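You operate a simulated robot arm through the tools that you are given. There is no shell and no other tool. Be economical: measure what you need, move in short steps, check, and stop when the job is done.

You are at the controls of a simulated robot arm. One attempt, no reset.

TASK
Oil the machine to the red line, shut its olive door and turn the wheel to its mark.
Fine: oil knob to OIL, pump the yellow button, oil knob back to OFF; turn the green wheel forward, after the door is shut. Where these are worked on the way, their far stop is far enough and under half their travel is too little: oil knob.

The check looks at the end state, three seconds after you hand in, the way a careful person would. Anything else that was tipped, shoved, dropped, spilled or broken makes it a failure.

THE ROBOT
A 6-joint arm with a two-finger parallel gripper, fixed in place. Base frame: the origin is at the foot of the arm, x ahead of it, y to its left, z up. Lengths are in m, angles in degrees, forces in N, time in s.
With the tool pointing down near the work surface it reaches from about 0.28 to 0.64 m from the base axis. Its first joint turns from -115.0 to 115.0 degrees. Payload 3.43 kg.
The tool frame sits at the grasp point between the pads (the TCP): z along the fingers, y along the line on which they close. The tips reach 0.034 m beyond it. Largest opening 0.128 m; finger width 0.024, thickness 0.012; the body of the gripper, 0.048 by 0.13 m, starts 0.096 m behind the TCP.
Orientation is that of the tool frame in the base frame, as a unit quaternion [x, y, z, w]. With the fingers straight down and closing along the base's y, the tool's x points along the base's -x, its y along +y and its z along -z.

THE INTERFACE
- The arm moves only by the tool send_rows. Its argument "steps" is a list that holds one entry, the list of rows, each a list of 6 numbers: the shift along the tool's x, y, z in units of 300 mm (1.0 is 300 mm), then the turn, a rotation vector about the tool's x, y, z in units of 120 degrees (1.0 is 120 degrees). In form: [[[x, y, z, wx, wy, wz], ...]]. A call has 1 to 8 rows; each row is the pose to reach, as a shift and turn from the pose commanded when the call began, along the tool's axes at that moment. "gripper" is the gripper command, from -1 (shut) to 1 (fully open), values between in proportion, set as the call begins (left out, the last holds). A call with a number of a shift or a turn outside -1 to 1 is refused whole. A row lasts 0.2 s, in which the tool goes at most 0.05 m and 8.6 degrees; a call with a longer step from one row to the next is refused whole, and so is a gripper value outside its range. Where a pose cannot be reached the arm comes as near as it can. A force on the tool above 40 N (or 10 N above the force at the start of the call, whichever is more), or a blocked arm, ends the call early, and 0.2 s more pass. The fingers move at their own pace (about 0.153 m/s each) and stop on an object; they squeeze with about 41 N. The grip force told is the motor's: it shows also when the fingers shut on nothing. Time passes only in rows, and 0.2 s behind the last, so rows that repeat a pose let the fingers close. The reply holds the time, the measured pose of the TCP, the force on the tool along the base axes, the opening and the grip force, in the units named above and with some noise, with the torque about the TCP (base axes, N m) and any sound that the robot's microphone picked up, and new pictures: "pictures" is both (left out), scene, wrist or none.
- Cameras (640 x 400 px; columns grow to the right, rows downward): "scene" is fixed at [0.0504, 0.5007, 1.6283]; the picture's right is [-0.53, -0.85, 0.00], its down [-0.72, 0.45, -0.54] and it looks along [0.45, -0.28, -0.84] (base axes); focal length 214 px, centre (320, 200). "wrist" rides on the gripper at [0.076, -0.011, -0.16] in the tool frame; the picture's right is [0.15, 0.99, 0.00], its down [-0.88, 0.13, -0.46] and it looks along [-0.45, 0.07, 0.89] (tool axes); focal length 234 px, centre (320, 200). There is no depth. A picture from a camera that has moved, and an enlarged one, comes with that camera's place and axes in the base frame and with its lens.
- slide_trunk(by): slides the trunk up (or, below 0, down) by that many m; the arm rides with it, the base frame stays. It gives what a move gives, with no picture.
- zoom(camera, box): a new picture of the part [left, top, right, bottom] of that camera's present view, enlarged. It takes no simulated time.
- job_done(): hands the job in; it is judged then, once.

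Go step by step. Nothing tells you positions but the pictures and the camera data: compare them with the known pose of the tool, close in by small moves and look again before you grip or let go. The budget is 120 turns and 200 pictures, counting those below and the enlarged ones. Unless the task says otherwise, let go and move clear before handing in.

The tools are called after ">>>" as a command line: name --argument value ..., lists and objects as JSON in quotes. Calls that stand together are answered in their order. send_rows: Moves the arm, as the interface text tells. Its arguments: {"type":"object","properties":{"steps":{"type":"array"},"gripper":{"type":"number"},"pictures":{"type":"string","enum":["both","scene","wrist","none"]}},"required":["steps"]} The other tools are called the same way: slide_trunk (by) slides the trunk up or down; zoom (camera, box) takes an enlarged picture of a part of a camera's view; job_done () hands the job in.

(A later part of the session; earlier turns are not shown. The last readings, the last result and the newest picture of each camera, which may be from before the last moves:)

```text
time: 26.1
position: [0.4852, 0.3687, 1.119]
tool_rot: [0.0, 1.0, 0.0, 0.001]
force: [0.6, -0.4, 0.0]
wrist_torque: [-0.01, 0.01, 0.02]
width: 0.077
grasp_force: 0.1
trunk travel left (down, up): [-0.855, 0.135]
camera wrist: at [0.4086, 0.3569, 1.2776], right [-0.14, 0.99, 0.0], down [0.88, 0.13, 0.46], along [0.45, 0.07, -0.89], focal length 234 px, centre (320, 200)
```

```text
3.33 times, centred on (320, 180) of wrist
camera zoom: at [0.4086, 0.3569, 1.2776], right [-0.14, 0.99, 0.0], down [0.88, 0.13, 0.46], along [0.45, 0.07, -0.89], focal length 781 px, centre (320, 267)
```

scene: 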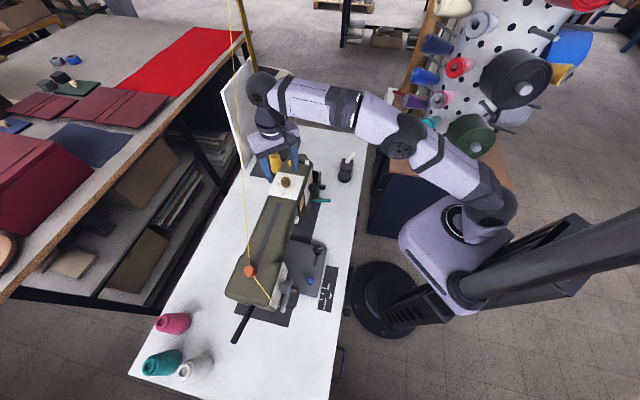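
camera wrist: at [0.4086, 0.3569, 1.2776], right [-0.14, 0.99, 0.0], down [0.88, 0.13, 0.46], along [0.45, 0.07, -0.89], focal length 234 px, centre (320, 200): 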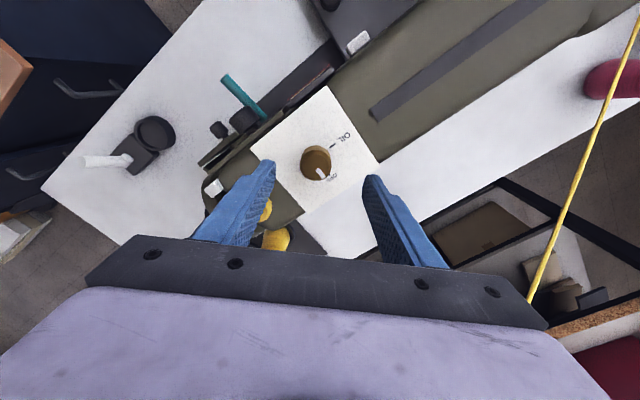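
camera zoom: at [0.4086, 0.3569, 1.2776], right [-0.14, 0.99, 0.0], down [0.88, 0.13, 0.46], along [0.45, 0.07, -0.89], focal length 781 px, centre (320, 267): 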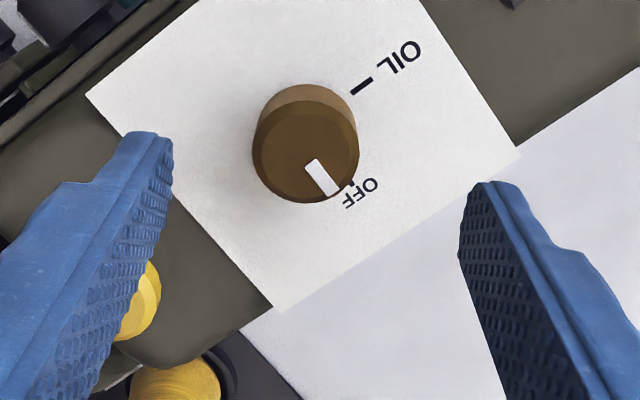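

>>> send_rows --steps '[[[0.006, -0.01, 0.07, 0, 0, 0], [0.006, -0.01, 0.13, 0, 0, 0], [0.006, -0.01, 0.16, 0, 0, 0], [0.006, -0.01, 0.185, 0, 0, 0], [0.006, -0.01, 0.185, 0, 0, 0]]]'

>>> zoom --camera "scene" --box '[255, 140, 335, 200]'

```text
time: 27.2
position: [0.483, 0.3661, 1.0639]
tool_rot: [0.001, 1.0, -0.001, 0.002]
force: [-0.3, 0.4, -1.0]
wrist_torque: [-0.04, 0.02, 0.0]
width: 0.077
grasp_force: 0.1
trunk travel left (down, up): [-0.855, 0.135]
camera wrist: at [0.4067, 0.3535, 1.223], right [-0.14, 0.99, 0.0], down [0.88, 0.13, 0.46], along [0.45, 0.07, -0.89], focal length 234 px, centre (320, 200)
```

scene: 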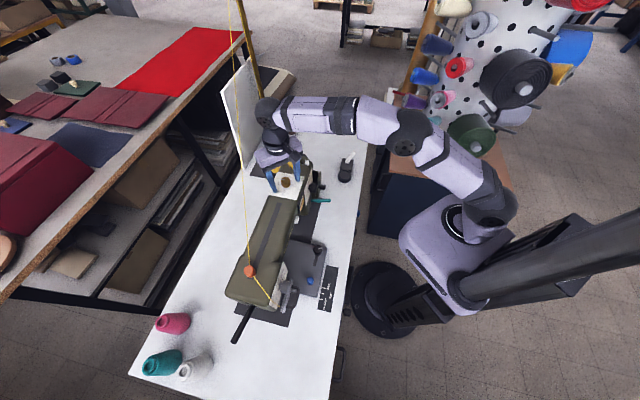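
wrist: 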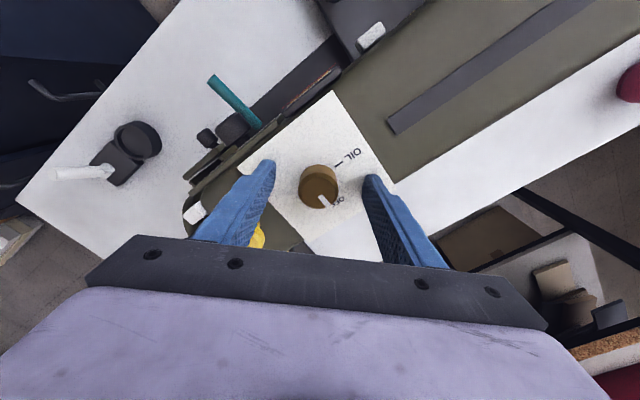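

```text
6.67 times, centred on (295, 170) of scene
camera zoom: at [0.0504, 0.5007, 1.6283], right [-0.53, -0.85, 0.0], down [-0.72, 0.45, -0.54], along [0.45, -0.28, -0.84], focal length 1430 px, centre (487, 400)
```

zoom: 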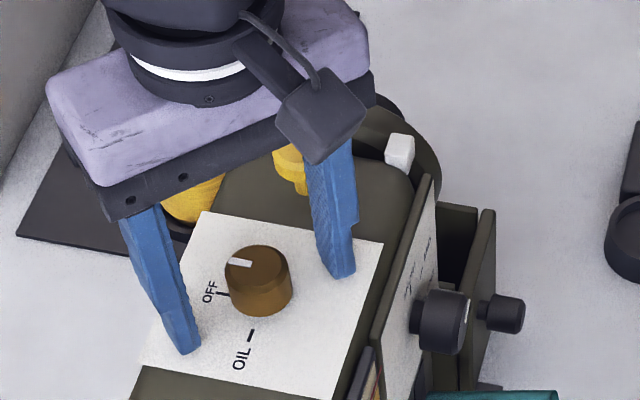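

Well centred. Close on the knob.

>>> send_rows --steps '[[[0, 0, 0, 0, 0, 0], [0, 0, 0, 0, 0, 0], [0, 0, 0, 0, 0, 0]]]' --gripper -0.6 --pictures "none"

```text
time: 28.1
position: [0.4835, 0.3649, 1.0643]
tool_rot: [0.001, 1.0, 0.001, 0.001]
force: [0.0, -4.9, -1.5]
wrist_torque: [-0.24, -0.12, 0.02]
width: 0.0315
grasp_force: 44.6
trunk travel left (down, up): [-0.855, 0.135]
```

>>> send_rows --steps '[[[0, -0.003, 0, 0, 0, -0.06], [0, -0.003, 0, 0, 0, -0.125], [0, -0.003, 0, 0, 0, -0.19], [0, -0.003, 0, 0, 0, -0.255], [0, -0.003, 0, 0, 0, -0.32], [0, -0.003, 0, 0, 0, -0.385], [0, -0.003, 0, 0, 0, -0.45], [0, -0.003, 0, 0, 0, -0.515]]]'

>>> zoom --camera "scene" --box '[255, 140, 335, 200]'

```text
time: 29.9
position: [0.4838, 0.3638, 1.0638]
tool_rot: [-0.513, 0.858, -0.001, 0.002]
force: [4.2, -2.7, -2.5]
wrist_torque: [0.44, 0.43, -0.02]
width: 0.0315
grasp_force: 45.7
trunk travel left (down, up): [-0.855, 0.135]
camera wrist: at [0.4573, 0.2901, 1.223], right [-0.94, 0.34, 0.0], down [0.3, 0.84, 0.46], along [0.16, 0.43, -0.89], focal length 234 px, centre (320, 200)
```

scene: 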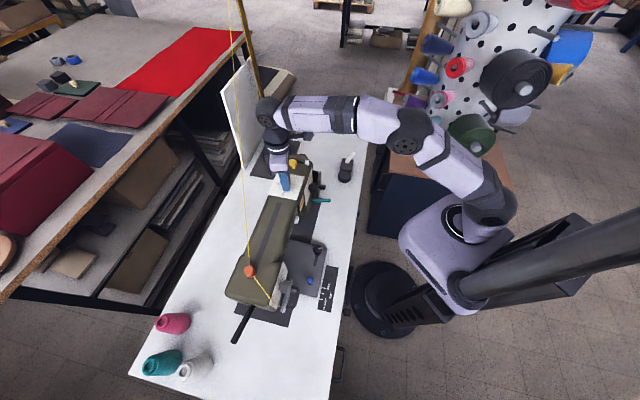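
wrist: 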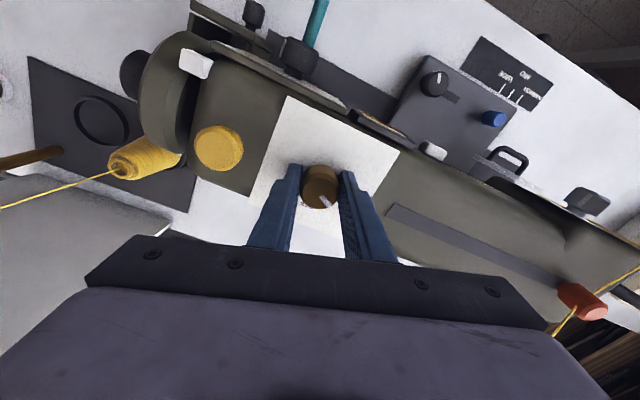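

```text
6.67 times, centred on (295, 170) of scene
camera zoom: at [0.0504, 0.5007, 1.6283], right [-0.53, -0.85, 0.0], down [-0.72, 0.45, -0.54], along [0.45, -0.28, -0.84], focal length 1430 px, centre (487, 400)
```

zoom: 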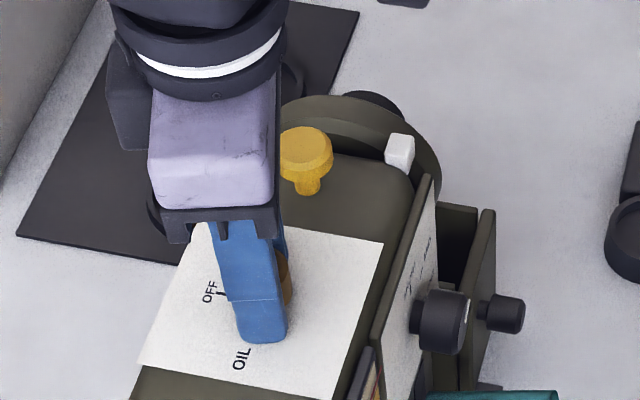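

The knob turns with the gripper. Continue to the OIL stop.

>>> send_rows --steps '[[[0, 0, 0, 0, 0, -0.06], [0, 0, 0, 0, 0, -0.12], [0, 0, 0, 0, 0, -0.18], [0, 0, 0, 0, 0, -0.24], [0, 0, 0, 0, 0, -0.26]]]' --pictures "wrist"

>>> zoom --camera "wrist" --box '[240, 130, 400, 250]'

```text
time: 31.1
position: [0.4844, 0.3623, 1.0646]
tool_rot: [0.725, -0.688, 0.0, -0.001]
force: [7.5, -4.4, 0.7]
wrist_torque: [1.01, 0.5, -0.02]
width: 0.0315
grasp_force: 44.4
trunk travel left (down, up): [-0.855, 0.135]
camera wrist: at [0.499, 0.2868, 1.223], right [-0.98, -0.2, 0.0], down [-0.18, 0.87, 0.46], along [-0.09, 0.45, -0.89], focal length 234 px, centre (320, 200)
```

wrist: 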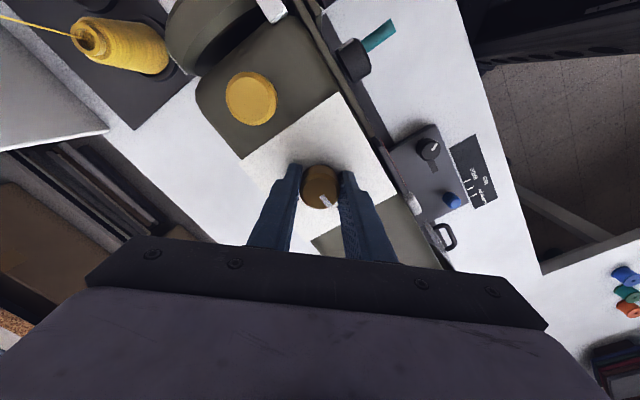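

```text
3.33 times, centred on (320, 190) of wrist
camera zoom: at [0.499, 0.2868, 1.223], right [-0.98, -0.2, 0.0], down [-0.18, 0.87, 0.46], along [-0.09, 0.45, -0.89], focal length 781 px, centre (320, 233)
```

zoom: 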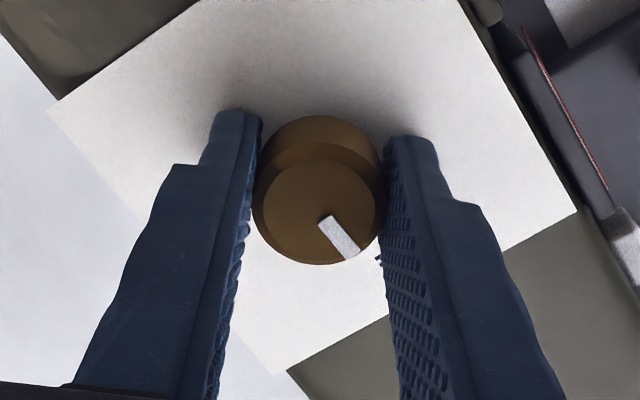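

The knob is at OIL after about 93°. Release, rise, close the fingers and move over the yellow button.

>>> send_rows --steps '[[[0, 0, 0, 0, 0, 0], [0, 0, 0, 0, 0, 0], [0, 0, -0.1, 0, 0, 0], [0, 0, -0.25, 0, 0, 0], [0, 0, -0.25, 0, 0, 0]]]' --gripper 0.2 --pictures "none"

>>> zoom --camera "wrist" --box '[220, 90, 420, 240]'

```text
time: 32.2
position: [0.4821, 0.3633, 1.1387]
tool_rot: [0.724, -0.689, 0.001, -0.001]
force: [0.6, -0.5, 0.0]
wrist_torque: [-0.02, 0.02, 0.01]
width: 0.0767
grasp_force: 0.1
trunk travel left (down, up): [-0.855, 0.135]
```

```text
2.67 times, centred on (320, 165) of wrist
camera zoom: at [0.4975, 0.2876, 1.2977], right [-0.98, -0.2, 0.0], down [-0.18, 0.87, 0.46], along [-0.09, 0.45, -0.89], focal length 624 px, centre (320, 293)
```

zoom: 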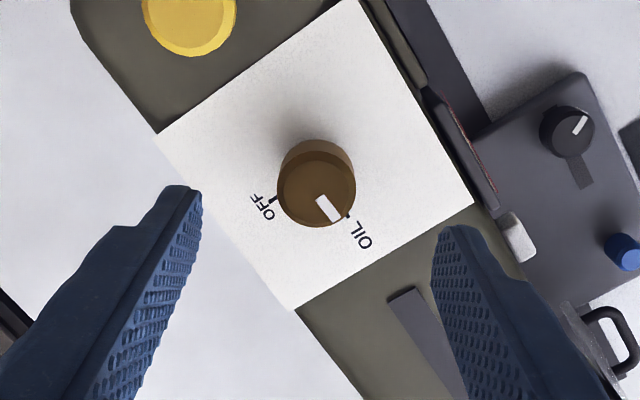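

>>> send_rows --steps '[[[0.09, -0.095, 0, 0, 0, 0], [0.185, -0.189, 0, 0, 0, 0], [0.185, -0.189, 0, 0, 0, 0], [0.185, -0.189, 0.06, 0, 0, 0], [0.185, -0.189, 0.12, 0, 0, 0], [0.185, -0.189, 0.12, 0, 0, 0]]]' --gripper -1 --pictures "wrist"

>>> zoom --camera "scene" --box '[265, 130, 345, 190]'

>>> zoom --camera "wrist" --box '[250, 120, 390, 225]'

```text
time: 33.6
position: [0.5422, 0.3108, 1.103]
tool_rot: [0.725, -0.689, 0.002, -0.001]
force: [0.0, 0.0, 0.3]
wrist_torque: [0.03, 0.04, 0.01]
width: 0.0
grasp_force: 33.2
out of reach, approached as far as the arm can: row 2, 3
trunk travel left (down, up): [-0.855, 0.135]
camera wrist: at [0.5559, 0.2347, 1.2616], right [-0.98, -0.2, 0.0], down [-0.18, 0.87, 0.46], along [-0.09, 0.45, -0.89], focal length 234 px, centre (320, 200)
```

wrist: 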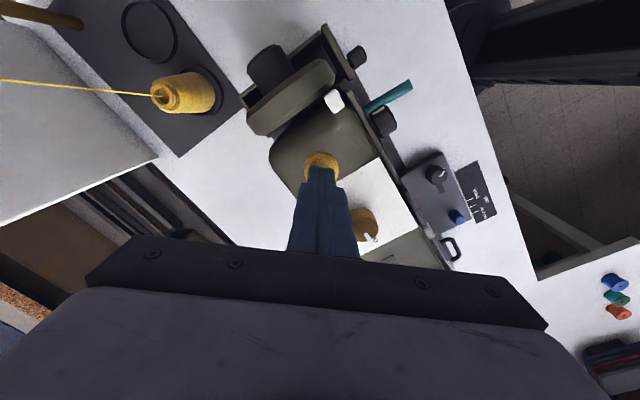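

```text
6.67 times, centred on (305, 160) of scene
camera zoom: at [0.0504, 0.5007, 1.6283], right [-0.53, -0.85, 0.0], down [-0.72, 0.45, -0.54], along [0.45, -0.28, -0.84], focal length 1430 px, centre (420, 467)
```

zoom: 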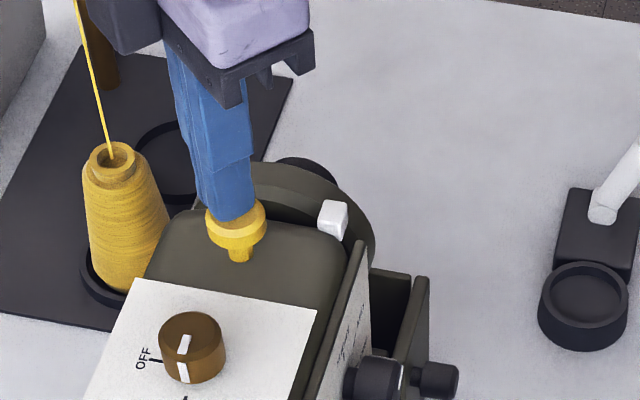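

```text
3.81 times, centred on (320, 172) of wrist
camera zoom: at [0.5559, 0.2347, 1.2616], right [-0.98, -0.2, 0.0], down [-0.18, 0.87, 0.46], along [-0.09, 0.45, -0.89], focal length 892 px, centre (320, 305)
```

zoom: 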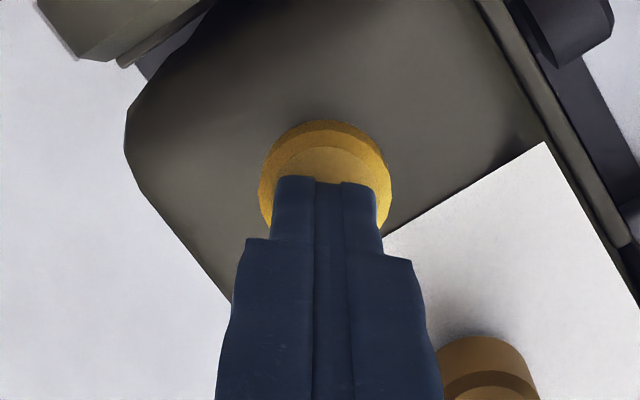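

>>> send_rows --steps '[[[0, 0, 0.03, 0, 0, 0], [0, 0, 0.045, 0, 0, 0], [0, 0, 0.055, 0, 0, 0], [0, 0, 0.065, 0, 0, 0], [0, 0, 0.075, 0, 0, 0]]]' --pictures "none"

>>> zoom --camera "scene" --box '[265, 130, 345, 190]'

```text
time: 34.9
position: [0.5418, 0.3104, 1.0846]
tool_rot: [0.725, -0.689, 0.001, -0.004]
force: [-3.2, -2.8, 18.7]
wrist_torque: [-0.16, 0.15, -0.12]
width: 0.0002
grasp_force: 33.3
trunk travel left (down, up): [-0.855, 0.135]
heard: click
```

```text
6.67 times, centred on (305, 160) of scene
camera zoom: at [0.0504, 0.5007, 1.6283], right [-0.53, -0.85, 0.0], down [-0.72, 0.45, -0.54], along [0.45, -0.28, -0.84], focal length 1430 px, centre (420, 467)
```

zoom: 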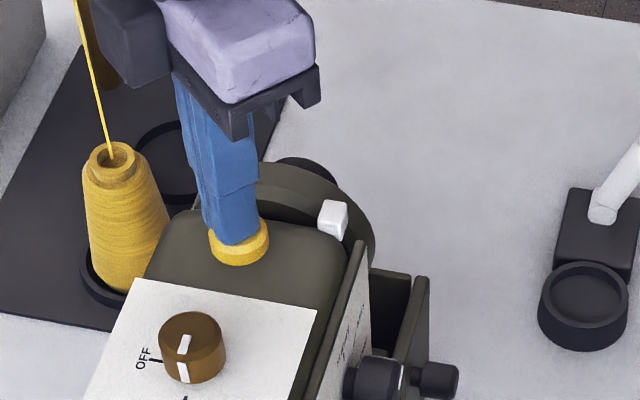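

One click. Rise and look at the gauge.

>>> send_rows --steps '[[[0, 0, -0.15, 0, 0, 0], [0.04, 0.1, -0.23, 0, 0, 0], [0.09, 0.21, -0.3, 0, 0, 0], [0.135, 0.31, -0.35, 0, 0, 0], [0.179, 0.417, -0.383, 0, 0, 0], [0.179, 0.417, -0.383, 0, 0, 0]]]' --pictures "wrist"

```text
time: 36.2
position: [0.4183, 0.2533, 1.1935]
tool_rot: [0.725, -0.689, 0.001, -0.001]
force: [0.1, -0.6, 0.9]
wrist_torque: [-0.04, 0.03, -0.01]
width: 0.0003
grasp_force: 33.2
trunk travel left (down, up): [-0.855, 0.135]
camera wrist: at [0.4329, 0.177, 1.3528], right [-0.98, -0.2, 0.0], down [-0.18, 0.87, 0.46], along [-0.09, 0.45, -0.89], focal length 234 px, centre (320, 200)
```

wrist: 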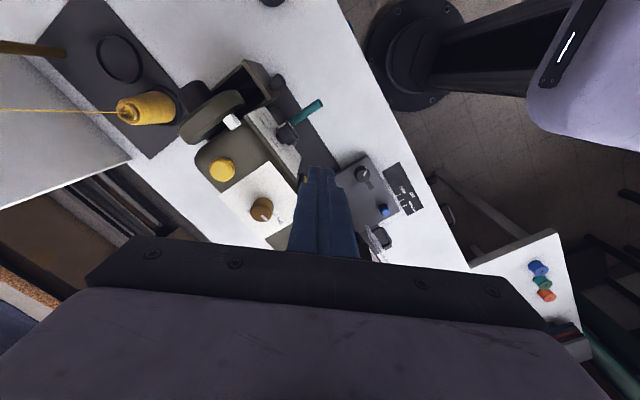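

>>> send_rows --steps '[[[0.06, 0.086, 0, 0, 0, 0], [0.125, 0.173, 0, 0, 0, 0], [0.125, 0.173, 0, 0, 0, 0]]]' --pictures "none"

>>> zoom --camera "wrist" --box '[240, 150, 320, 210]'

```text
time: 37.0
position: [0.3678, 0.212, 1.1931]
tool_rot: [0.725, -0.689, 0.001, -0.001]
force: [0.9, 0.3, -0.4]
wrist_torque: [-0.02, -0.03, 0.04]
width: 0.0
grasp_force: 32.8
trunk travel left (down, up): [-0.855, 0.135]
```

```text
6.67 times, centred on (280, 180) of wrist
camera zoom: at [0.3821, 0.1364, 1.353], right [-0.98, -0.2, 0.0], down [-0.18, 0.87, 0.46], along [-0.09, 0.45, -0.89], focal length 1561 px, centre (587, 333)
```

zoom: 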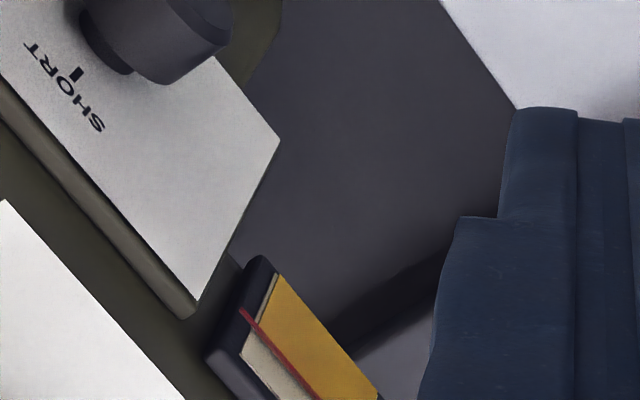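

>>> zoom --camera "wrist" --box '[262, 185, 292, 215]'

```text
13.33 times, centred on (277, 200) of wrist
camera zoom: at [0.3821, 0.1364, 1.353], right [-0.98, -0.2, 0.0], down [-0.18, 0.87, 0.46], along [-0.09, 0.45, -0.89], focal length 3122 px, centre (893, 200)
```

zoom: 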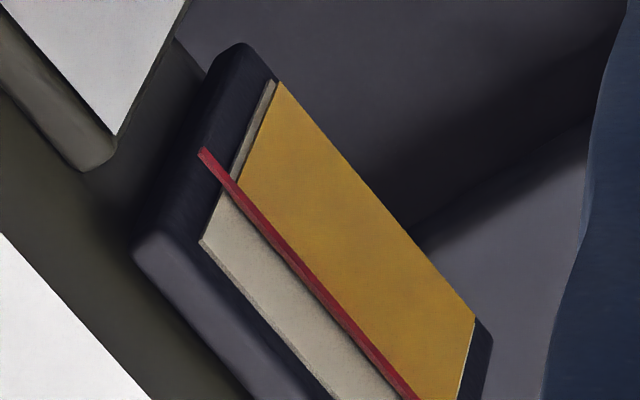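

The level is up near the red line, but I need a more straight-on view. I'll tilt and lower to look from the front.

>>> send_rows --steps '[[[-0.005, 0.027, 0.054, 0.0159, -0.0358, 0.0556], [-0.011, 0.055, 0.108, 0.0319, -0.0717, 0.1111], [-0.016, 0.082, 0.162, 0.0478, -0.1075, 0.1667], [-0.021, 0.11, 0.215, 0.0638, -0.1433, 0.2223], [-0.026, 0.137, 0.269, 0.0797, -0.1791, 0.2779], [-0.032, 0.165, 0.323, 0.0957, -0.215, 0.3334], [-0.037, 0.192, 0.377, 0.1116, -0.2508, 0.389], [-0.037, 0.192, 0.377, 0.1116, -0.2508, 0.389]]]' --gripper 1 --pictures "wrist"

```text
time: 38.9
position: [0.3146, 0.2222, 1.0833]
tool_rot: [-0.367, 0.888, 0.106, 0.256]
force: [0.2, -0.7, 0.4]
wrist_torque: [0.0, -0.01, 0.0]
width: 0.1282
grasp_force: 0.0
out of reach, approached as far as the arm can: row 7, 8
trunk travel left (down, up): [-0.855, 0.135]
camera wrist: at [0.2173, 0.1087, 1.1777], right [-0.79, 0.61, -0.08], down [0.26, 0.45, 0.85], along [0.56, 0.65, -0.51], focal length 234 px, centre (320, 200)
```

wrist: 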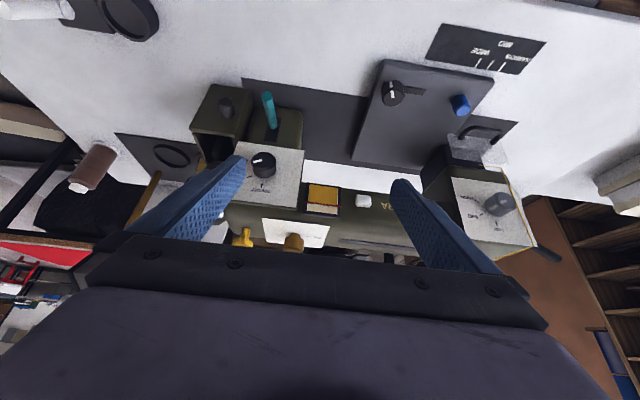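

>>> zoom --camera "wrist" --box '[300, 175, 345, 222]'

>>> zoom --camera "wrist" --box '[180, 70, 300, 170]'

```text
8.51 times, centred on (322, 198) of wrist
camera zoom: at [0.2173, 0.1087, 1.1777], right [-0.79, 0.61, -0.08], down [0.26, 0.45, 0.85], along [0.56, 0.65, -0.51], focal length 1993 px, centre (299, 213)
```

zoom: 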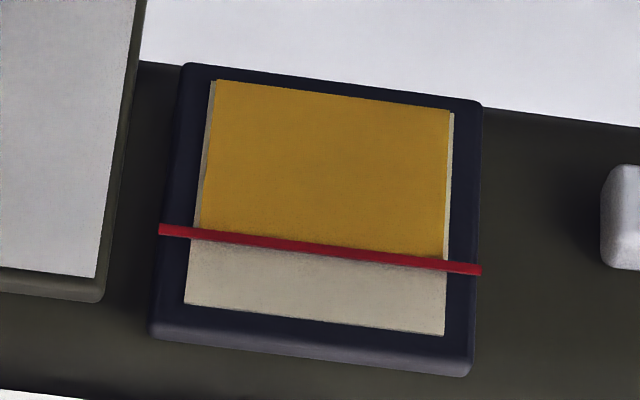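

```text
4.00 times, centred on (240, 120) of wrist
camera zoom: at [0.2173, 0.1087, 1.1777], right [-0.79, 0.61, -0.08], down [0.26, 0.45, 0.85], along [0.56, 0.65, -0.51], focal length 937 px, centre (640, 520)
```

zoom: 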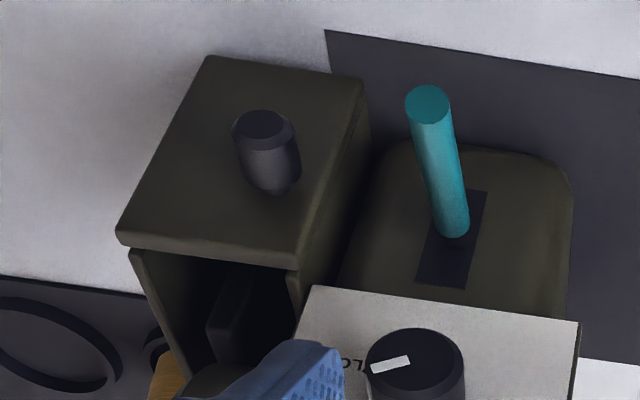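

Oil stands right at the red line and the door is shut flush. Now I go back to the knob to turn it to OFF, rising first.

>>> send_rows --steps '[[[-0.04, -0.003, -0.031, -0.0159, 0.0358, -0.0556], [-0.08, -0.007, -0.063, -0.0319, 0.0717, -0.1111], [-0.12, -0.01, -0.095, -0.0478, 0.1075, -0.1667], [-0.16, -0.014, -0.126, -0.0638, 0.1433, -0.2223], [-0.2, -0.017, -0.157, -0.0797, 0.1791, -0.2779], [-0.24, -0.021, -0.189, -0.0957, 0.215, -0.3334], [-0.277, -0.024, -0.22, -0.1116, 0.2508, -0.389], [-0.277, -0.024, -0.22, -0.1116, 0.2508, -0.389]]]' --gripper 0.2 --pictures "none"

```text
time: 40.6
position: [0.3457, 0.2415, 1.1839]
tool_rot: [0.726, -0.688, 0.002, -0.001]
force: [1.5, -0.2, -0.3]
wrist_torque: [0.05, -0.02, -0.02]
width: 0.077
grasp_force: 0.1
trunk travel left (down, up): [-0.855, 0.135]
```

>>> send_rows --steps '[[[-0.096, -0.12, 0, 0, 0, 0], [-0.191, -0.241, 0.03, 0, 0, 0], [-0.287, -0.361, 0.08, 0, 0, 0], [-0.383, -0.482, 0.15, 0, 0, 0], [-0.383, -0.482, 0.25, 0, 0, 0], [-0.383, -0.482, 0.25, 0, 0, 0]]]' --pictures "none"

>>> zoom --camera "wrist" --box '[240, 120, 400, 240]'

```text
refused: row 4 steps farther than a row can; nothing moved
```

```text
3.33 times, centred on (320, 180) of wrist
camera zoom: at [0.3601, 0.1654, 1.3435], right [-0.98, -0.2, 0.0], down [-0.18, 0.87, 0.45], along [-0.09, 0.45, -0.89], focal length 781 px, centre (320, 267)
```

zoom: 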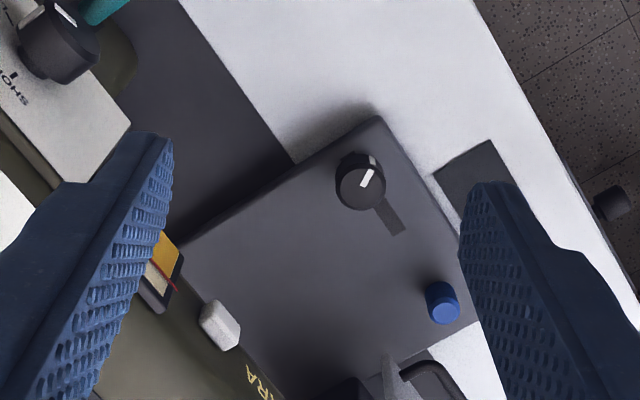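

>>> send_rows --steps '[[[-0.09, -0.115, 0, 0, 0, 0], [-0.18, -0.23, 0.02, 0, 0, 0], [-0.27, -0.34, 0.05, 0, 0, 0], [-0.34, -0.43, 0.1, 0, 0, 0], [-0.383, -0.482, 0.18, 0, 0, 0], [-0.383, -0.482, 0.25, 0, 0, 0], [-0.383, -0.482, 0.25, 0, 0, 0]]]' --pictures "none"

>>> zoom --camera "wrist" --box '[240, 120, 400, 240]'

```text
time: 42.2
position: [0.4848, 0.3654, 1.1077]
tool_rot: [0.724, -0.689, 0.002, -0.001]
force: [-0.1, 0.2, 0.3]
wrist_torque: [-0.03, 0.03, 0.0]
width: 0.0769
grasp_force: 0.1
trunk travel left (down, up): [-0.855, 0.135]
```

```text
3.33 times, centred on (320, 180) of wrist
camera zoom: at [0.4984, 0.2899, 1.2665], right [-0.98, -0.2, 0.0], down [-0.18, 0.87, 0.46], along [-0.09, 0.45, -0.89], focal length 781 px, centre (320, 267)
```

zoom: 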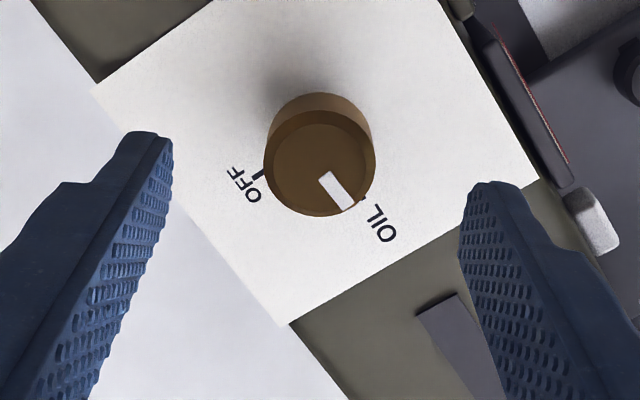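

>>> send_rows --steps '[[[0.006, 0.003, 0.08, 0, 0, 0], [0.006, 0.003, 0.147, 0, 0, 0], [0.006, 0.003, 0.147, 0, 0, 0]]]' --pictures "none"

>>> send_rows --steps '[[[0, 0, 0, 0, 0, 0], [0, 0, 0, 0, 0, 0], [0, 0, 0, 0, 0, 0]]]' --gripper -0.6 --pictures "none"

>>> send_rows --steps '[[[0, 0, 0, 0, 0, 0.06], [0, 0, 0, 0, 0, 0.125], [0, 0, 0, 0, 0, 0.19], [0, 0, 0, 0, 0, 0.255], [0, 0, 0, 0, 0, 0.32], [0, 0, 0, 0, 0, 0.385], [0, 0, 0, 0, 0, 0.45], [0, 0, 0, 0, 0, 0.515]]]' --pictures "wrist"

```text
time: 43.0
position: [0.4841, 0.363, 1.065]
tool_rot: [0.725, -0.689, 0.001, -0.002]
force: [-0.7, 0.3, 0.3]
wrist_torque: [0.01, 0.0, -0.05]
width: 0.0769
grasp_force: 0.0
trunk travel left (down, up): [-0.855, 0.135]
```

```text
time: 43.9
position: [0.4841, 0.3631, 1.064]
tool_rot: [0.725, -0.689, 0.001, 0.0]
force: [5.2, 1.7, 1.0]
wrist_torque: [-0.09, 0.66, 0.0]
width: 0.0316
grasp_force: 44.7
trunk travel left (down, up): [-0.855, 0.135]
```

```text
time: 45.6
position: [0.4841, 0.364, 1.0658]
tool_rot: [-0.267, 0.964, 0.001, 0.0]
force: [3.0, 8.3, -1.6]
wrist_torque: [0.85, 0.41, 0.0]
width: 0.0315
grasp_force: 44.9
trunk travel left (down, up): [-0.855, 0.135]
camera wrist: at [0.4243, 0.3146, 1.2237], right [-0.63, 0.77, 0.0], down [0.69, 0.56, 0.46], along [0.35, 0.29, -0.89], focal length 234 px, centre (320, 200)
```

wrist: 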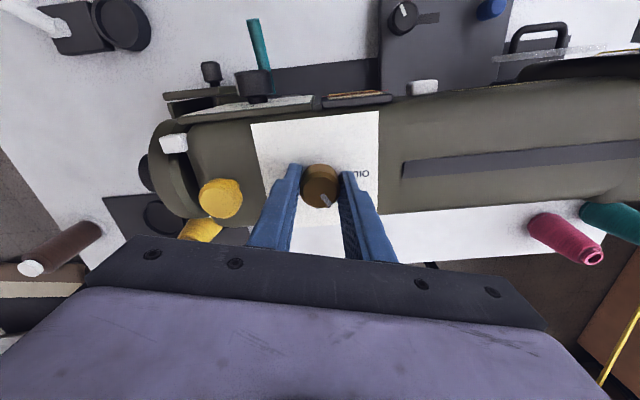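

>>> send_rows --steps '[[[0, 0, 0, 0, 0, 0.06], [0, 0, 0, 0, 0, 0.12], [0, 0, 0, 0, 0, 0.18], [0, 0, 0, 0, 0, 0.24], [0, 0, 0, 0, 0, 0.265], [0, 0, 0, 0, 0, 0.265]]]' --pictures "none"

>>> send_rows --steps '[[[0, 0, 0, 0, 0, 0], [0, 0, 0, 0, 0, 0], [0, 0, -0.1, 0, 0, 0], [0, 0, -0.25, 0, 0, 0], [0, 0, -0.3, 0, 0, 0], [0, 0, -0.3, 0, 0, 0]]]' --gripper 0.2 --pictures "none"

>>> zoom --camera "wrist" --box '[200, 80, 400, 240]'

>>> zoom --camera "scene" --box '[265, 130, 345, 190]'

```text
time: 47.0
position: [0.4848, 0.3651, 1.0657]
tool_rot: [0.006, 1.0, 0.0, 0.001]
force: [0.4, 11.8, -4.0]
wrist_torque: [1.11, -0.04, 0.39]
width: 0.032
grasp_force: 44.5
trunk travel left (down, up): [-0.855, 0.135]
```

```text
time: 48.5
position: [0.4832, 0.3617, 1.1569]
tool_rot: [0.005, 1.0, -0.001, 0.002]
force: [-0.2, -0.3, 0.1]
wrist_torque: [0.01, -0.02, 0.0]
width: 0.0765
grasp_force: 0.0
trunk travel left (down, up): [-0.855, 0.135]
```

```text
2.50 times, centred on (300, 160) of wrist
camera zoom: at [0.407, 0.3503, 1.3147], right [-0.13, 0.99, 0.0], down [0.88, 0.12, 0.46], along [0.45, 0.06, -0.89], focal length 585 px, centre (370, 300)
```

zoom: 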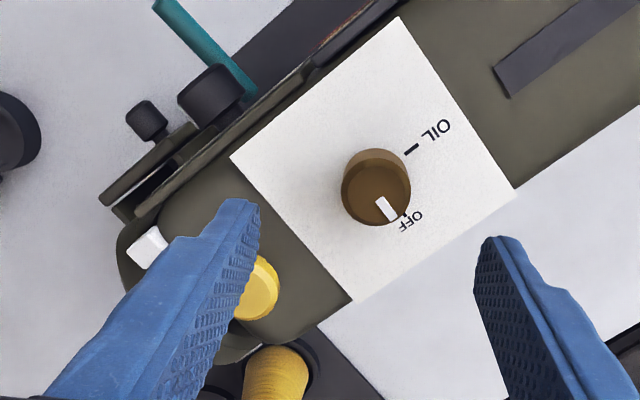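

```text
6.67 times, centred on (305, 160) of scene
camera zoom: at [0.0504, 0.5007, 1.6283], right [-0.53, -0.85, 0.0], down [-0.72, 0.45, -0.54], along [0.45, -0.28, -0.84], focal length 1430 px, centre (420, 467)
```

zoom: 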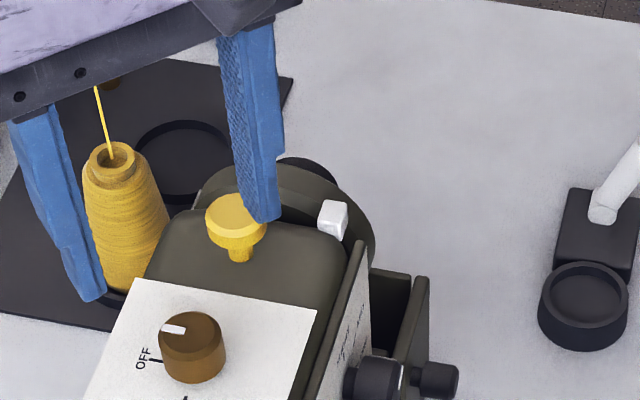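

The knob is back at OFF. Next, find the wheel's mark: I move to look from above the wheel end.

>>> send_rows --steps '[[[-0.028, -0.075, -0.03, 0, 0, -0.065], [-0.056, -0.15, -0.06, 0, 0, -0.13], [-0.084, -0.225, -0.09, 0, 0, -0.195], [-0.112, -0.3, -0.12, 0, 0, -0.26], [-0.139, -0.375, -0.143, 0, 0, -0.325], [-0.167, -0.45, -0.143, 0, 0, -0.39], [-0.195, -0.525, -0.143, 0, 0, -0.455], [-0.223, -0.6, -0.143, 0, 0, -0.52]]]' --gripper 1 --pictures "none"

>>> send_rows --steps '[[[0, 0, 0, 0, 0, -0.065], [0, 0, 0, 0, 0, -0.13], [0, 0, 0, 0, 0, -0.195], [0, 0, 0, 0, 0, -0.25], [0, 0, 0, 0, 0, -0.25]]]' --pictures "wrist"

```text
time: 50.2
position: [0.5481, 0.1798, 1.1987]
tool_rot: [-0.514, 0.858, 0.0, 0.002]
force: [-0.1, 0.3, 1.1]
wrist_torque: [0.0, 0.04, -0.02]
width: 0.1282
grasp_force: 0.0
trunk travel left (down, up): [-0.855, 0.135]
```

```text
time: 51.5
position: [0.5481, 0.1816, 1.1996]
tool_rot: [0.718, -0.696, 0.002, 0.0]
force: [0.1, -0.6, 0.3]
wrist_torque: [0.01, 0.01, -0.01]
width: 0.128
grasp_force: 0.1
trunk travel left (down, up): [-0.855, 0.135]
camera wrist: at [0.561, 0.1052, 1.3577], right [-0.98, -0.18, 0.0], down [-0.16, 0.88, 0.46], along [-0.08, 0.45, -0.89], focal length 234 px, centre (320, 200)
```

wrist: 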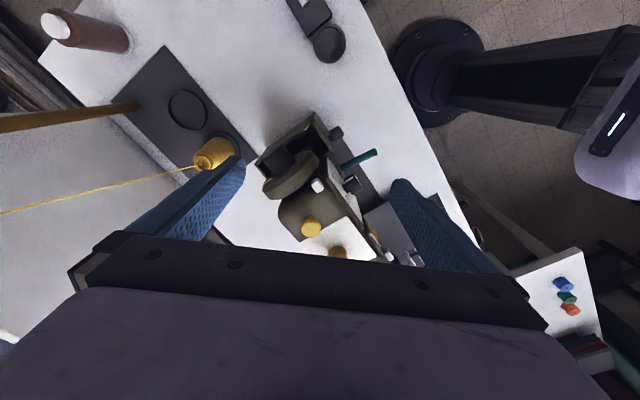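

>>> zoom --camera "wrist" --box '[245, 100, 365, 220]'

>>> zoom --camera "scene" --box '[275, 135, 345, 188]'

```text
3.33 times, centred on (305, 160) of wrist
camera zoom: at [0.561, 0.1052, 1.3577], right [-0.98, -0.18, 0.0], down [-0.16, 0.88, 0.46], along [-0.08, 0.45, -0.89], focal length 781 px, centre (370, 333)
```

zoom: 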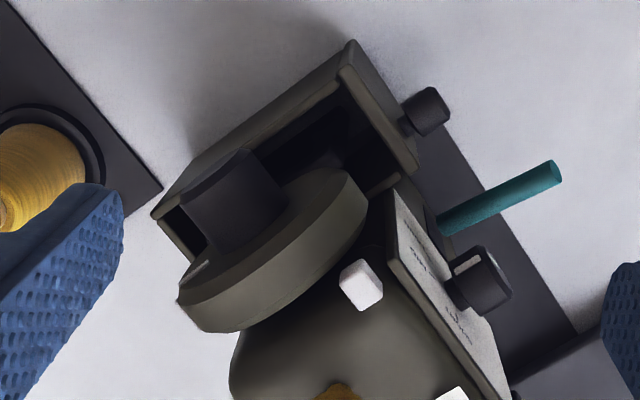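

```text
7.55 times, centred on (310, 162) of scene
camera zoom: at [0.0504, 0.5007, 1.6283], right [-0.53, -0.85, 0.0], down [-0.72, 0.45, -0.54], along [0.45, -0.28, -0.84], focal length 1619 px, centre (396, 491)
```

zoom: 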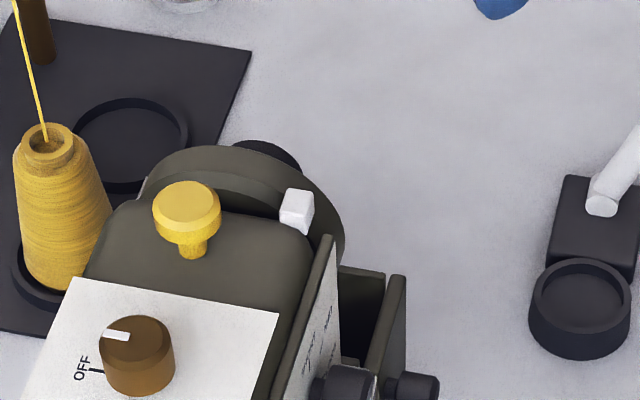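

The wheel's white mark is on its outer face at the rear, and the fixed white index block is at front-top. So turning forward means the top moves toward the operator. I need a better view of the face for geometry.

>>> send_rows --steps '[[[0.067, 0, 0.067, 0, -0.06, 0], [0.133, 0, 0.133, 0, -0.12, 0], [0.2, 0, 0.2, 0, -0.18, 0], [0.267, 0, 0.267, 0, -0.24, 0], [0.267, 0, 0.267, 0, -0.24, 0]]]' --pictures "wrist"

>>> zoom --camera "wrist" --box '[225, 100, 345, 220]'

```text
time: 52.6
position: [0.5497, 0.1018, 1.1209]
tool_rot: [0.695, -0.674, -0.178, -0.176]
force: [0.5, 0.4, -1.5]
wrist_torque: [-0.01, -0.02, 0.02]
width: 0.128
grasp_force: 0.1
trunk travel left (down, up): [-0.855, 0.135]
camera wrist: at [0.5646, -0.0422, 1.2212], right [-0.98, -0.16, -0.07], down [-0.15, 0.55, 0.82], along [-0.09, 0.82, -0.56], focal length 234 px, centre (320, 200)
```

wrist: 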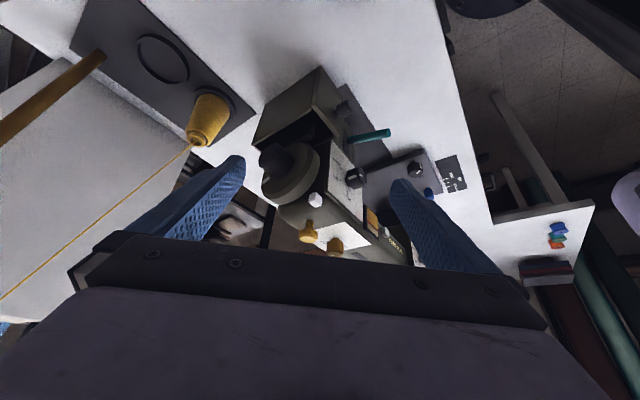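

```text
3.33 times, centred on (285, 160) of wrist
camera zoom: at [0.5646, -0.0422, 1.2212], right [-0.98, -0.16, -0.07], down [-0.15, 0.55, 0.82], along [-0.09, 0.82, -0.56], focal length 781 px, centre (437, 333)
```

zoom: 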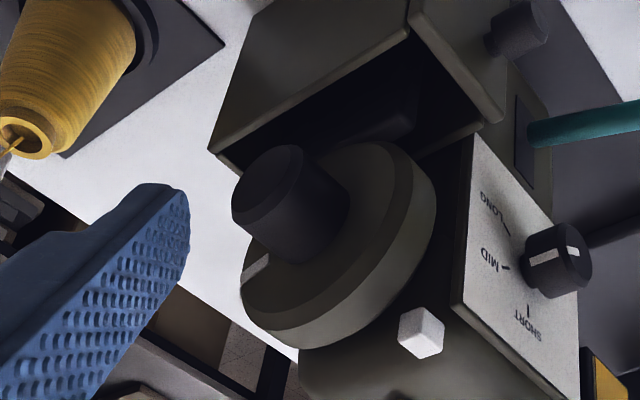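

The wheel axis is at z≈0.97, x+y≈0.85. The hub is about 43 mm in diameter, centred near (0.607, 0.244, 0.97). The mark is at 175° and the index at about 53°, so about 122° forward. I'll grip the hub from above/front and roll the tool about the wheel axis.

>>> send_rows --steps '[[[-0.046, -0.011, 0.015, 0.009, 0.0234, -0.0553], [-0.092, -0.022, 0.029, 0.0177, 0.0469, -0.1106], [-0.138, -0.033, 0.044, 0.0266, 0.0703, -0.1659], [-0.184, -0.044, 0.059, 0.0354, 0.0937, -0.2211], [-0.23, -0.055, 0.074, 0.0443, 0.1171, -0.2764], [-0.276, -0.066, 0.088, 0.0531, 0.1406, -0.3317], [-0.322, -0.077, 0.103, 0.062, 0.164, -0.387], [-0.322, -0.077, 0.103, 0.062, 0.164, -0.387]]]'

```text
time: 54.5
position: [0.5723, 0.2009, 1.1393]
tool_rot: [0.91, -0.377, 0.066, -0.16]
force: [-0.5, -0.1, -0.2]
wrist_torque: [0.02, 0.03, -0.01]
width: 0.1279
grasp_force: 0.0
trunk travel left (down, up): [-0.855, 0.135]
camera wrist: at [0.594, 0.1166, 1.292], right [-0.55, -0.76, -0.34], down [-0.82, 0.43, 0.38], along [-0.15, 0.49, -0.86], focal length 234 px, centre (320, 200)
```

scene: 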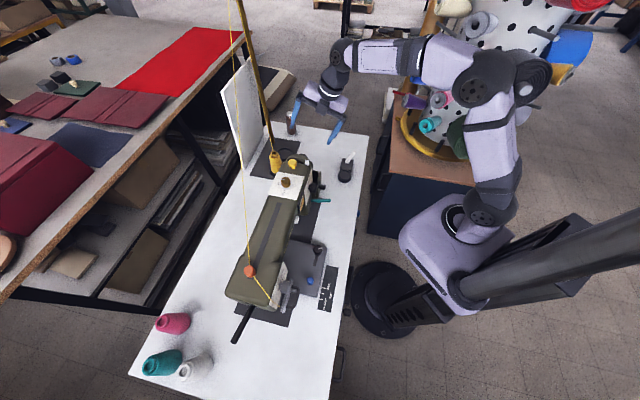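
wrist: 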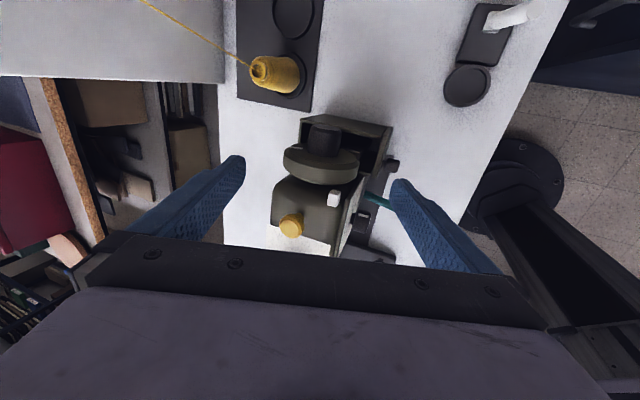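

>>> zoom --camera "wrist" --box '[260, 100, 400, 220]'

```text
3.33 times, centred on (330, 160) of wrist
camera zoom: at [0.594, 0.1166, 1.292], right [-0.55, -0.76, -0.34], down [-0.82, 0.43, 0.38], along [-0.15, 0.49, -0.86], focal length 781 px, centre (287, 333)
```

zoom: 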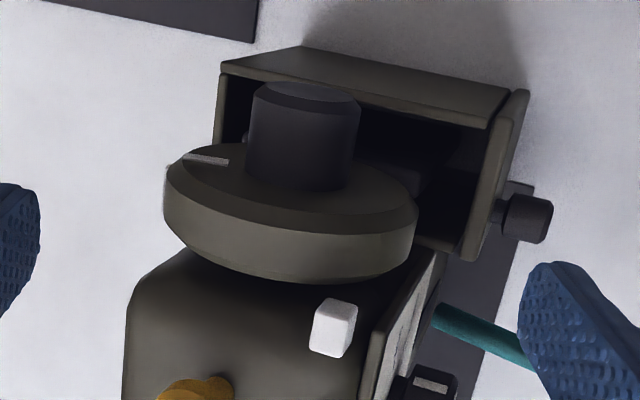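

The view confirms the hub end at (0.622, 0.228, 0.970), and the mark is clearly visible. Descend on the hub.

>>> send_rows --steps '[[[0, 0.01, 0.12, 0, 0, 0], [0, 0.022, 0.24, 0, 0, 0], [0, 0.022, 0.33, 0, 0, 0], [0, 0.022, 0.4, 0, 0, 0], [0, 0.022, 0.4, 0, 0, 0]]]' --gripper 0.4 --pictures "none"

>>> zoom --camera "wrist" --box '[220, 80, 420, 230]'

```text
time: 55.6
position: [0.5948, 0.2244, 1.0252]
tool_rot: [0.911, -0.376, 0.064, -0.159]
force: [1.0, -0.2, -0.3]
wrist_torque: [-0.01, 0.0, 0.0]
width: 0.0896
grasp_force: 0.1
trunk travel left (down, up): [-0.855, 0.135]
```

```text
2.67 times, centred on (320, 155) of wrist
camera zoom: at [0.6173, 0.1398, 1.1773], right [-0.55, -0.76, -0.34], down [-0.82, 0.43, 0.38], along [-0.15, 0.49, -0.86], focal length 624 px, centre (320, 320)
```

zoom: 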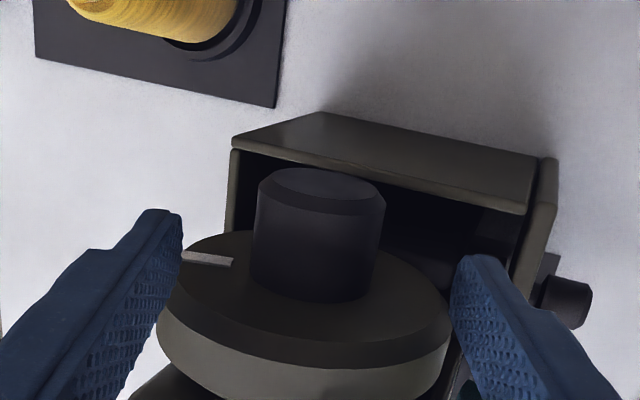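

>>> send_rows --steps '[[[0, -0.005, 0.07, 0, 0, 0], [0, -0.005, 0.13, 0, 0, 0], [0, -0.005, 0.17, 0, 0, 0], [0, -0.005, 0.197, 0, 0, 0], [0, -0.005, 0.197, 0, 0, 0]]]' --pictures "none"

>>> zoom --camera "wrist" --box '[220, 80, 420, 230]'

```text
time: 56.9
position: [0.6099, 0.2415, 0.9691]
tool_rot: [0.911, -0.376, 0.066, -0.159]
force: [-0.1, -0.1, -0.5]
wrist_torque: [0.01, -0.03, -0.01]
width: 0.0896
grasp_force: 0.0
trunk travel left (down, up): [-0.855, 0.135]
```

```text
2.67 times, centred on (320, 155) of wrist
camera zoom: at [0.6326, 0.156, 1.1216], right [-0.55, -0.76, -0.34], down [-0.82, 0.43, 0.38], along [-0.15, 0.49, -0.86], focal length 624 px, centre (320, 320)
```

zoom: 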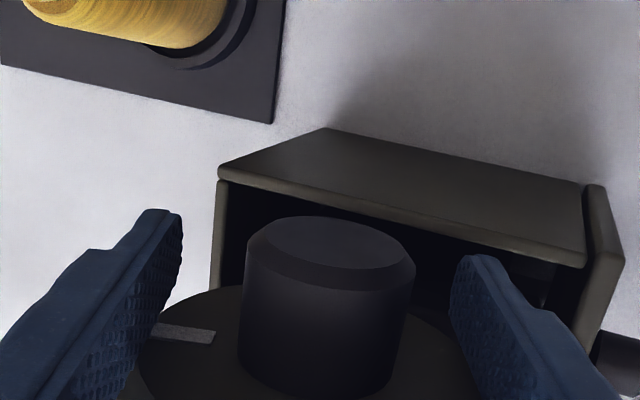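

>>> send_rows --steps '[[[0, 0, 0, 0, 0, 0], [0, 0, 0, 0, 0, 0], [0, 0, 0, 0, 0, 0]]]' --gripper -0.6 --pictures "none"

```text
time: 57.6
position: [0.6091, 0.2417, 0.9675]
tool_rot: [0.91, -0.377, 0.066, -0.158]
force: [-3.6, -1.7, -2.9]
wrist_torque: [-0.02, -0.06, -0.54]
width: 0.0454
grasp_force: 44.9
trunk travel left (down, up): [-0.855, 0.135]
```

>>> send_rows --steps '[[[0, 0, 0, 0.05, 0, 0], [0, 0, 0, 0.1, 0, 0], [0, 0, 0, 0.15, 0, 0], [0, 0, 0, 0.2, 0, 0], [0, 0, 0, 0.2, 0, 0]]]' --pictures "scene"

>>> zoom --camera "wrist" --box '[220, 80, 420, 230]'

```text
time: 58.9
position: [0.6086, 0.2392, 0.9681]
tool_rot: [0.876, -0.362, 0.122, -0.294]
force: [-12.6, -9.9, -14.1]
wrist_torque: [-0.45, -0.54, 0.1]
width: 0.0456
grasp_force: 44.7
out of reach, approached as far as the arm can: row 4, 5
trunk travel left (down, up): [-0.855, 0.135]
```

scene: 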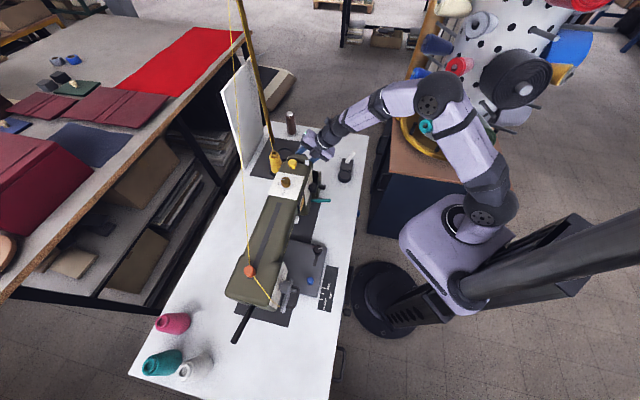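

```text
2.67 times, centred on (320, 155) of wrist
camera zoom: at [0.602, 0.1242, 1.1016], right [-0.45, -0.66, -0.6], down [-0.89, 0.35, 0.29], along [0.02, 0.66, -0.75], focal length 624 px, centre (320, 320)
```

zoom: 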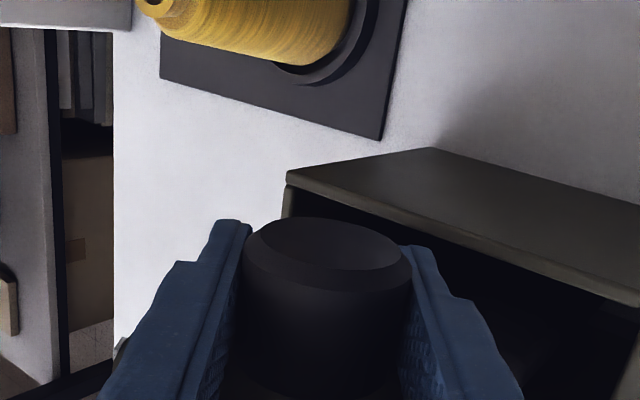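

Turned about 17° before the arm's limit. Release, back off and check the mark.

>>> send_rows --steps '[[[0, 0, 0, 0, 0, 0], [0, 0, 0, 0, 0, 0], [0, 0, -0.1, 0, 0, 0], [0, 0, -0.23, 0, 0, 0], [0, 0, -0.23, 0, 0, 0]]]' --gripper 0.4 --pictures "none"

>>> zoom --camera "wrist" --box '[200, 80, 440, 230]'

```text
time: 60.0
position: [0.5791, 0.2125, 1.0231]
tool_rot: [0.875, -0.363, 0.121, -0.296]
force: [-0.3, 0.2, -0.4]
wrist_torque: [-0.04, 0.01, 0.01]
width: 0.0898
grasp_force: 0.1
trunk travel left (down, up): [-0.855, 0.135]
```

```text
2.67 times, centred on (320, 155) of wrist
camera zoom: at [0.5706, 0.0948, 1.1566], right [-0.45, -0.66, -0.6], down [-0.89, 0.35, 0.28], along [0.03, 0.66, -0.75], focal length 624 px, centre (320, 320)
```

zoom: 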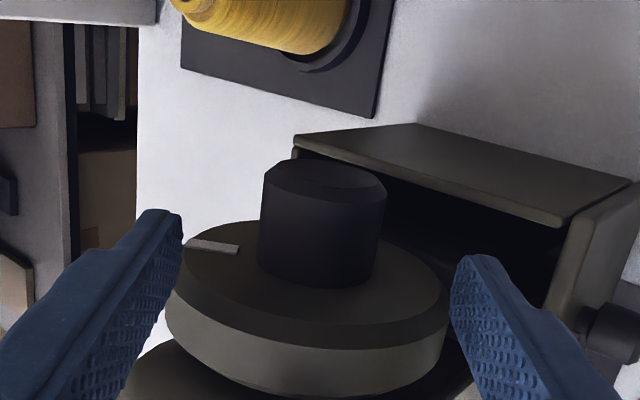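

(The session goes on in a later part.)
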